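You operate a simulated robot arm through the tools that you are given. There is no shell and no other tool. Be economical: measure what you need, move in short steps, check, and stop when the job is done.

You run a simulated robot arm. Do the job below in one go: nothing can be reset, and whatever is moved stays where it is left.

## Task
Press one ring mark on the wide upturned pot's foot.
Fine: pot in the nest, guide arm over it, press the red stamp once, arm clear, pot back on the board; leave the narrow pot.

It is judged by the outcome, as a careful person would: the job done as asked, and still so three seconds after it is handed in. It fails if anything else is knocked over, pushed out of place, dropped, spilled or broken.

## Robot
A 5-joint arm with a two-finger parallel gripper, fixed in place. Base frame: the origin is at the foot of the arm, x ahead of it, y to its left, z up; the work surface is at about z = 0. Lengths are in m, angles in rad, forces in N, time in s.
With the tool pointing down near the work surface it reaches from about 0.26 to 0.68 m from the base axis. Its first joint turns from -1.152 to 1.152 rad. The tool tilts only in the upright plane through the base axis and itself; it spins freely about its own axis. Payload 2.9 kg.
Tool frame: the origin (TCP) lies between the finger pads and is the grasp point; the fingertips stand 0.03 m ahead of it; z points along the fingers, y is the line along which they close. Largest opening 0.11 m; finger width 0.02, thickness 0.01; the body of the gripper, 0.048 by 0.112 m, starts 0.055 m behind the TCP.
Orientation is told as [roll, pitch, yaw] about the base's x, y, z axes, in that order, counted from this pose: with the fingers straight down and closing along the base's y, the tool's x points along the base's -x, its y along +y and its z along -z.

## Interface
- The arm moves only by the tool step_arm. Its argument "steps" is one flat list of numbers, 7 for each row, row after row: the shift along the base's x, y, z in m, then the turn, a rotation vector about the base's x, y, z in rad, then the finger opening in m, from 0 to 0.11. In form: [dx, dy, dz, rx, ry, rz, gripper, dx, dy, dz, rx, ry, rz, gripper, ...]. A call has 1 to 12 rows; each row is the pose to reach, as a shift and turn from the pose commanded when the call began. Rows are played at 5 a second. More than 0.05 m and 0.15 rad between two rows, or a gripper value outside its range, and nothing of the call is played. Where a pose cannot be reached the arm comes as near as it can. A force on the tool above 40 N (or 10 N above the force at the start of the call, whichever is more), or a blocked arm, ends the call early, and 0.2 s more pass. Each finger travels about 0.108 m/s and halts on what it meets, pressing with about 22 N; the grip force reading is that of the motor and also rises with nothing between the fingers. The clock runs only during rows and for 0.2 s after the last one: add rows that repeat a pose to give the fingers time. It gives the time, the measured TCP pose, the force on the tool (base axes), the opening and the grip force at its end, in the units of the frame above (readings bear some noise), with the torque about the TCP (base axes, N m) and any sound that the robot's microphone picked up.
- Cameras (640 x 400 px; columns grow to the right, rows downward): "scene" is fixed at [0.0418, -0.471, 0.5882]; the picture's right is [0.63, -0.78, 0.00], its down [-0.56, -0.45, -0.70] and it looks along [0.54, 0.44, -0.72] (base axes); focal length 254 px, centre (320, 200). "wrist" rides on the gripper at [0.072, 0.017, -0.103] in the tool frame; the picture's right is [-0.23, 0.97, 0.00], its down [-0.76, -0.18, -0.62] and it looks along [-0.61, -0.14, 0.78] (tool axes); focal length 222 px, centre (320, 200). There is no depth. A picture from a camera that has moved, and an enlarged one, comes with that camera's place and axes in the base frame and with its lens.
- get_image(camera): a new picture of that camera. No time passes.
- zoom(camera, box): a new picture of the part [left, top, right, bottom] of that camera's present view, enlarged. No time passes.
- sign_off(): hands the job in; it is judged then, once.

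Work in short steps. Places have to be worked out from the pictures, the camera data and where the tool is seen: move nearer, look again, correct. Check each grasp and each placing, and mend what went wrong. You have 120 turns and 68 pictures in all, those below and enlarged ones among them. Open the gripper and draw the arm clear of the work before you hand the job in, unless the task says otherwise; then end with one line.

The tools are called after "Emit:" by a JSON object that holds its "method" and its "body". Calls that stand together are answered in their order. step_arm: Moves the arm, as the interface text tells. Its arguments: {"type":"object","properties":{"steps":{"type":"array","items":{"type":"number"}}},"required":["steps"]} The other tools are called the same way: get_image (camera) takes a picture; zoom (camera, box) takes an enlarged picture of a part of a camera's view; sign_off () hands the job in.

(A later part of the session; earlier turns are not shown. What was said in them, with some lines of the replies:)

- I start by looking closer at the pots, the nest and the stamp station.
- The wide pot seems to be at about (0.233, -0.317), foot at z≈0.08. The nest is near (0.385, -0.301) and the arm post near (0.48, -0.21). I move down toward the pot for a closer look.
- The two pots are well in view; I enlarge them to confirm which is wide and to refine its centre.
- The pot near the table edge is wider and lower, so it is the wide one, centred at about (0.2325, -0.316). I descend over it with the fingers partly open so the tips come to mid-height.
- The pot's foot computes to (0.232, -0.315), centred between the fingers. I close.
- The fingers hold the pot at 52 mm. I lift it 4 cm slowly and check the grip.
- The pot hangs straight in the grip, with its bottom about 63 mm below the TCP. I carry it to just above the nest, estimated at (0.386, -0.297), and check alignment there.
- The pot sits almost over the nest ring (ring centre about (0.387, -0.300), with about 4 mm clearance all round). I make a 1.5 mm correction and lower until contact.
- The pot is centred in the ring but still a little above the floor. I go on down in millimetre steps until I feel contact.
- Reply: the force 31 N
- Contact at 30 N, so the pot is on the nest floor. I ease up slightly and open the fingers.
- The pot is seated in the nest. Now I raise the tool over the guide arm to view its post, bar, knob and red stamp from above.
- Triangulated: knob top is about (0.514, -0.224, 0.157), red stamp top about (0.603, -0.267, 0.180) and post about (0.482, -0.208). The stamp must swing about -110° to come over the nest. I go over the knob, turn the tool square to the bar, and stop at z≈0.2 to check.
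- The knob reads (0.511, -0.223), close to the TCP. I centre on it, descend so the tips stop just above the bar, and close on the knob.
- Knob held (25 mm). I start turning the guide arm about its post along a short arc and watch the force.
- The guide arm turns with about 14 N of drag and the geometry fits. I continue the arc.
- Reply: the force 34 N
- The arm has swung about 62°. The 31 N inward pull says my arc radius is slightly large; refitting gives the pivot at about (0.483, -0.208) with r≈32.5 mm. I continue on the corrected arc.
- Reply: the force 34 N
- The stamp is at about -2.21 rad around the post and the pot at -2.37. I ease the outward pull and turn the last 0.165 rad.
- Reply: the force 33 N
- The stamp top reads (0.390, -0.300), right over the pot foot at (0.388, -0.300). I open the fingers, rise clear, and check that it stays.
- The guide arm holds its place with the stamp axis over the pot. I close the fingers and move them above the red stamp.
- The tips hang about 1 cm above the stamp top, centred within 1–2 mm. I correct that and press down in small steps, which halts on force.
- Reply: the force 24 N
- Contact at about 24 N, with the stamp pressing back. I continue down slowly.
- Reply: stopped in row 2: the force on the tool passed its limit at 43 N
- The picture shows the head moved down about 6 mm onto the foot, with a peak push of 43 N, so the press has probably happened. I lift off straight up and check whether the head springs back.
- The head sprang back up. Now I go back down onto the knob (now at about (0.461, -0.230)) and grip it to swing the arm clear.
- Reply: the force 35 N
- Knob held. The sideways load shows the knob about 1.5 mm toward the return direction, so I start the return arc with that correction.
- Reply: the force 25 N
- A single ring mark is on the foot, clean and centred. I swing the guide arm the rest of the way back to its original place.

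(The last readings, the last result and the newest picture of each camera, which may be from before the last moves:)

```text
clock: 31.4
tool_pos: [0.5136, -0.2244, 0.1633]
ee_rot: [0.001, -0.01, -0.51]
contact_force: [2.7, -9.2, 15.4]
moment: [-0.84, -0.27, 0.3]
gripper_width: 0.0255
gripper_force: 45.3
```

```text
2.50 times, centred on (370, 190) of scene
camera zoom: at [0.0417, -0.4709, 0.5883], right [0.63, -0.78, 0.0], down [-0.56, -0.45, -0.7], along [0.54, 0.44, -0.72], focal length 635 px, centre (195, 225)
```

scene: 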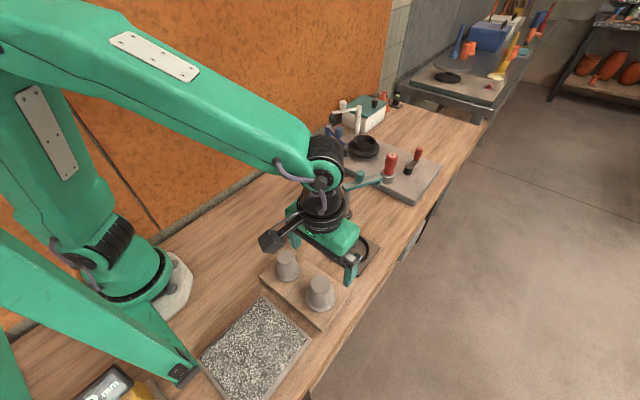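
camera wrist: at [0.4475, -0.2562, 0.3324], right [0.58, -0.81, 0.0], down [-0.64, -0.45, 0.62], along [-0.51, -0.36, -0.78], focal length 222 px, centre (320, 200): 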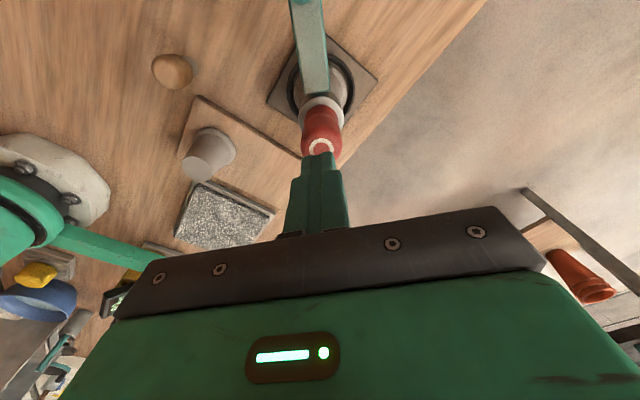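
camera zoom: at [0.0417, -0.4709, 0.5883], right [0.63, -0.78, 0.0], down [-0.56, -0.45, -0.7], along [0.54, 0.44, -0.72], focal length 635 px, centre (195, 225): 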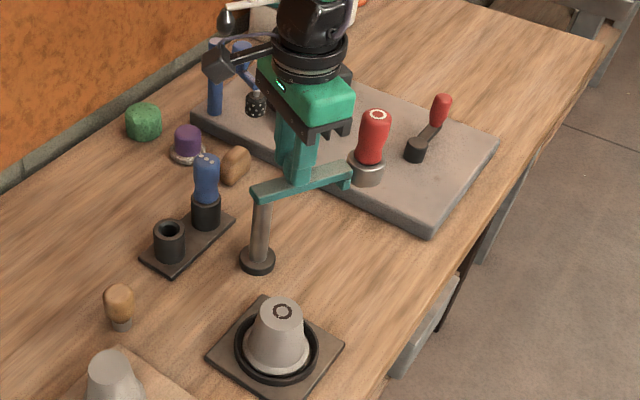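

The guide arm is back at its starting place. I release the knob, rise, straighten the tool and go over the nest.

Emit:
{"method": "step_arm", "body": {"steps": [0, 0, 0, 0, 0, 0, 0.04, 0, 0, 0, 0, 0, 0, 0.06, 0, 0, 0.04, 0, 0, 0, 0.06, 0, 0, 0.08, 0, 0.01, 0.1, 0.06, -0.03, -0.02, 0.09, 0, 0.01, 0.22, 0.08, -0.06, -0.038, 0.09, 0, 0.01, 0.34, 0.09, -0.09, -0.055, 0.09, 0, 0.01, 0.46, 0.09, -0.126, -0.0755, 0.08, 0, 0.01, 0.51, 0.09, -0.126, -0.0755, 0.05, 0, 0.01, 0.51, 0.09, -0.126, -0.0755, 0.03, 0, 0.01, 0.51, 0.09, -0.126, -0.0755, 0.03, 0, 0.01, 0.51, 0.09]}}

Emit:
{"method": "get_image", "body": {"camera": "wrist"}}

Emit:
{"method": "zoom", "body": {"camera": "scene", "box": [290, 120, 430, 270]}}

```text
clock: 33.9
tool_pos: [0.3866, -0.2993, 0.1927]
ee_rot: [0.008, 0.008, -0.005]
contact_force: [0.4, 0.2, -0.2]
moment: [-0.01, 0.0, 0.01]
gripper_width: 0.0897
gripper_force: 0.1
```

```text
27 pictures are left
camera wrist: at [0.3133, -0.2823, 0.2971], right [0.23, 0.97, 0.0], down [0.77, -0.18, 0.62], along [0.6, -0.14, -0.79], focal length 222 px, centre (320, 200)
```

wrist: 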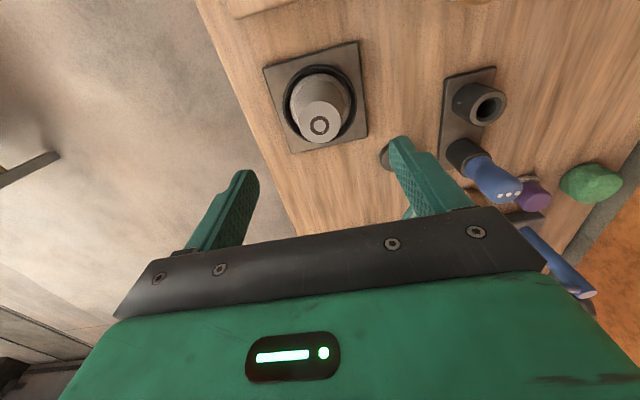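

```text
2.67 times, centred on (360, 195) of scene
camera zoom: at [0.0418, -0.471, 0.5882], right [0.63, -0.78, 0.0], down [-0.56, -0.45, -0.7], along [0.54, 0.44, -0.72], focal length 677 px, centre (213, 213)
```

zoom: 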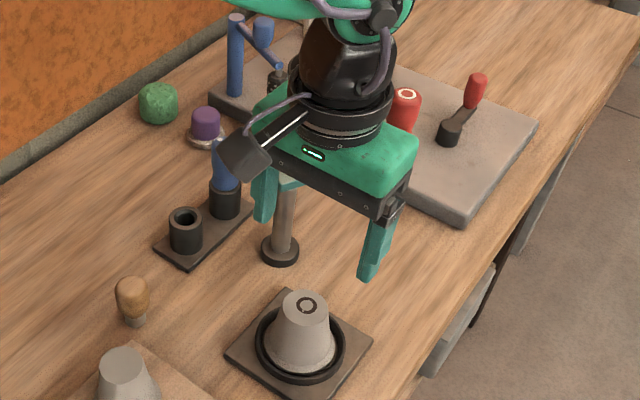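

The pot is still at about (0.388, -0.300) in the nest. I descend straight over it, level the tool, and grip as before.

Emit:
{"method": "step_arm", "body": {"steps": [0.0005, -0.0008, -0.045, -0.008, -0.008, 0, 0.09, 0.0005, -0.0008, -0.085, -0.008, -0.008, 0, 0.09, 0.0005, -0.0008, -0.11, -0.008, -0.008, 0, 0.09, 0.0005, -0.0008, -0.121, -0.008, -0.008, 0, 0.09, 0.0005, -0.0008, -0.121, -0.008, -0.008, 0, 0.09, 0.0005, -0.0008, -0.121, -0.008, -0.008, 0, 0.05, 0.0005, -0.0008, -0.121, -0.008, -0.008, 0, 0.03, 0.0005, -0.0008, -0.121, -0.008, -0.008, 0, 0.03]}}

```text
clock: 35.6
tool_pos: [0.3871, -0.3015, 0.0727]
ee_rot: [0.0, 0.001, -0.004]
contact_force: [0.4, 0.1, 0.0]
moment: [0.0, -0.01, 0.0]
gripper_width: 0.052
gripper_force: 21.9
```

Held at 52 mm. I lift straight out of the nest and carry it back over its original place on the board.

Emit:
{"method": "step_arm", "body": {"steps": [0, 0, 0.008, 0, 0, 0, 0.03, 0, 0, 0.025, 0, 0, 0, 0.03, 0, 0, 0.05, 0, 0, 0, 0.03, -0.04, -0.004, 0.05, 0, 0, 0, 0.03, -0.08, -0.007, 0.05, 0, 0, 0, 0.03, -0.12, -0.01, 0.05, 0, 0, 0, 0.03, -0.154, -0.0136, 0.05, 0, 0, 0, 0.03, -0.154, -0.0136, 0.035, 0, 0, 0, 0.03, -0.154, -0.0136, 0.02, 0, 0, 0, 0.03, -0.154, -0.0136, 0.02, 0, 0, 0, 0.03]}}

Emit:
{"method": "zoom", "body": {"camera": "scene", "box": [240, 210, 400, 330]}}

Emit:
{"method": "get_image", "body": {"camera": "wrist"}}

```text
clock: 37.9
tool_pos: [0.2307, -0.3146, 0.0901]
ee_rot: [0.001, 0.002, -0.004]
contact_force: [-0.8, -0.3, -1.8]
moment: [-0.01, 0.01, 0.0]
gripper_width: 0.0524
gripper_force: 22.1
```

```text
3.33 times, centred on (320, 270) of scene
camera zoom: at [0.0418, -0.471, 0.5882], right [0.63, -0.78, 0.0], down [-0.56, -0.45, -0.7], along [0.54, 0.44, -0.72], focal length 846 px, centre (320, -33)
```

zoom: 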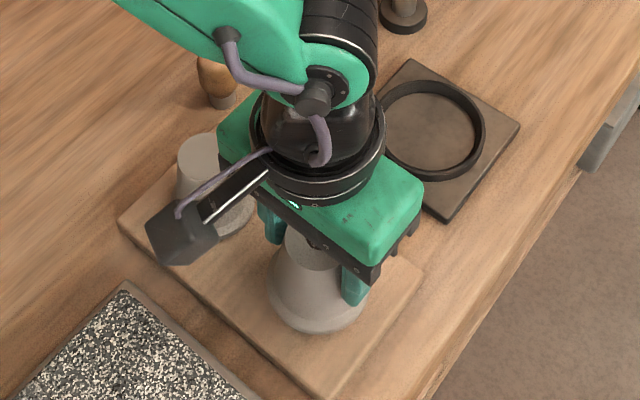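

```text
24 pictures are left
camera wrist: at [0.1579, -0.2974, 0.1942], right [0.23, 0.97, 0.0], down [0.76, -0.18, 0.62], along [0.61, -0.14, -0.78], focal length 222 px, centre (320, 200)
```

wrist: 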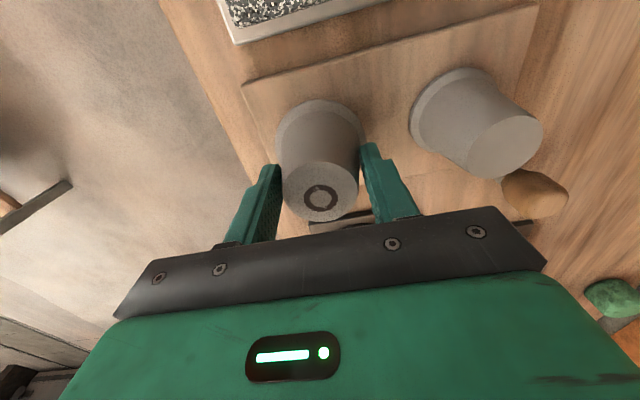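

The pot is over its original spot. I shift 2 mm in +x and lower in small steps to contact.

Emit:
{"method": "step_arm", "body": {"steps": [0.002, -0.0005, -0.004, 0, 0, 0, 0.03, 0.002, -0.0005, -0.007, 0, 0, 0, 0.03, 0.002, -0.0005, -0.009, 0, 0, 0, 0.03, 0.002, -0.0005, -0.0105, 0, 0, 0, 0.03]}}

```text
clock: 38.9
tool_pos: [0.2352, -0.3146, 0.0801]
ee_rot: [0.002, 0.003, -0.003]
contact_force: [0.3, 0.0, -1.6]
moment: [0.0, 0.0, -0.03]
gripper_width: 0.0521
gripper_force: 21.7
```

Emit:
{"method": "step_arm", "body": {"steps": [-0.001, 0, -0.001, 0, 0, 0, 0.03, -0.001, 0, -0.002, 0, 0, 0, 0.03, -0.001, 0, -0.003, 0, 0, 0, 0.03]}}

```text
clock: 39.6
tool_pos: [0.2336, -0.3153, 0.0777]
ee_rot: [-0.001, -0.001, -0.005]
contact_force: [-4.7, 3.7, 14.5]
moment: [-0.07, 0.36, -0.06]
gripper_width: 0.0522
gripper_force: 22.1
```

The 14 N contact shows the pot is standing on the board. I ease up, release gently and rise clear.

Emit:
{"method": "step_arm", "body": {"steps": [0, 0, 0.001, 0, 0, 0, 0.03, 0, 0, 0.001, 0, 0, 0, 0.06, 0, 0, 0.001, 0, 0, 0, 0.085, 0, 0, 0.001, 0, 0, 0, 0.085, 0, 0, 0.03, 0, 0, 0, 0.085, 0, 0, 0.07, 0, 0, 0, 0.085, 0, 0, 0.115, 0, 0, 0, 0.085, 0.02, 0.01, 0.16, 0, 0, 0, 0.085, 0.05, 0.03, 0.19, 0, 0, 0, 0.085, 0.09, 0.05, 0.2, 0, 0, 0, 0.085, 0.09, 0.05, 0.2, 0, 0, 0, 0.085]}}

Emit:
{"method": "get_image", "body": {"camera": "scene"}}

Emit:
{"method": "zoom", "body": {"camera": "scene", "box": [240, 210, 400, 330]}}

```text
refused: row 8 steps farther than a row can; nothing moved
```

```text
23 pictures are left
```

scene: 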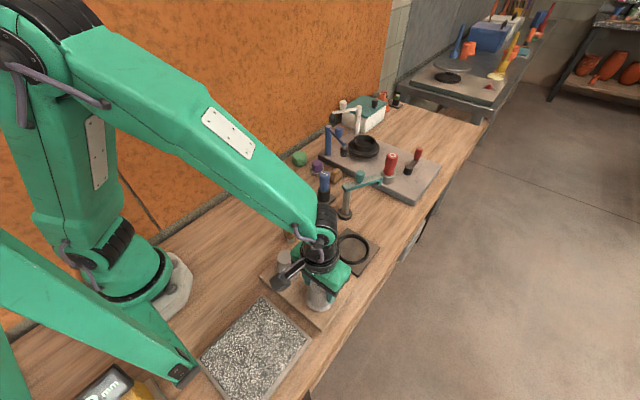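

```text
3.33 times, centred on (320, 270) of scene
camera zoom: at [0.0418, -0.4709, 0.5883], right [0.63, -0.78, 0.0], down [-0.56, -0.45, -0.7], along [0.54, 0.44, -0.72], focal length 846 px, centre (320, -33)
```

zoom: 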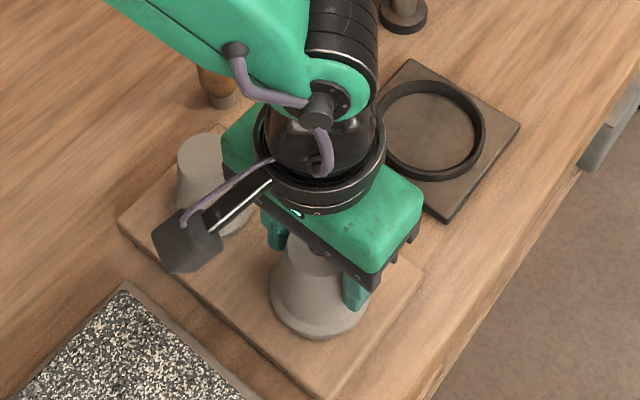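

One row was too long and nothing moved; I repeat with shorter rows.

Emit:
{"method": "step_arm", "body": {"steps": [0, 0, 0.001, 0, 0, 0, 0.03, 0, 0, 0.001, 0, 0, 0, 0.06, 0, 0, 0.001, 0, 0, 0, 0.085, 0, 0, 0.001, 0, 0, 0, 0.085, 0, 0, 0.03, 0, 0, 0, 0.085, 0, 0, 0.07, 0, 0, 0, 0.085, 0, 0, 0.11, 0, 0, 0, 0.085, 0, 0, 0.15, 0, 0, 0, 0.085, 0.02, 0.015, 0.18, 0, 0, 0, 0.085, 0.05, 0.03, 0.2, 0, 0, 0, 0.085, 0.09, 0.05, 0.21, 0, 0, 0, 0.085, 0.09, 0.05, 0.21, 0, 0, 0, 0.085]}}

Emit:
{"method": "get_image", "body": {"camera": "scene"}}

Emit:
{"method": "zoom", "body": {"camera": "scene", "box": [240, 210, 400, 330]}}

```text
clock: 42.2
tool_pos: [0.3222, -0.2644, 0.2865]
ee_rot: [-0.001, -0.002, -0.004]
contact_force: [-0.2, -0.4, -0.4]
moment: [0.01, -0.01, 0.0]
gripper_width: 0.0853
gripper_force: 0.0
```

```text
21 pictures are left
```

scene: 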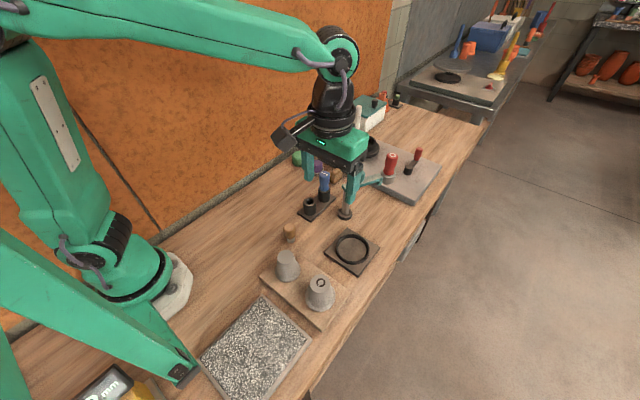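

```text
3.33 times, centred on (320, 270) of scene
camera zoom: at [0.0419, -0.471, 0.5882], right [0.63, -0.78, 0.0], down [-0.56, -0.45, -0.7], along [0.54, 0.44, -0.72], focal length 846 px, centre (320, -33)
```

zoom: 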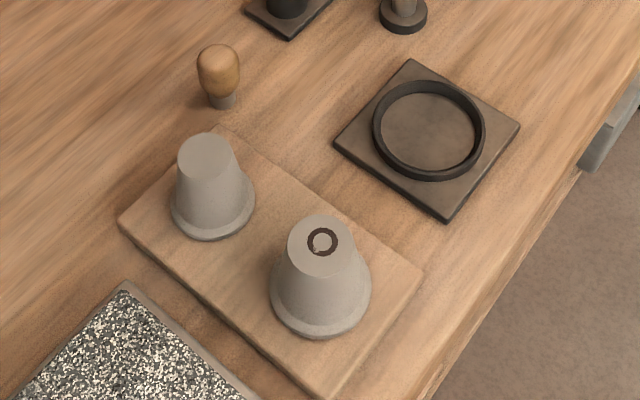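

The wide pot is back on the board with one clear ring mark. The nest is empty, the narrow pot and the rest are undisturbed, and the guide arm is back home, so I hand the job in.

Emit:
{"method": "sign_off", "body": {}}

```text
The job is handed in.
```

The wide pot now has one ring mark, centred on its foot, and is back on the board; the guide arm is swung clear to its starting place and the narrow pot was left alone.
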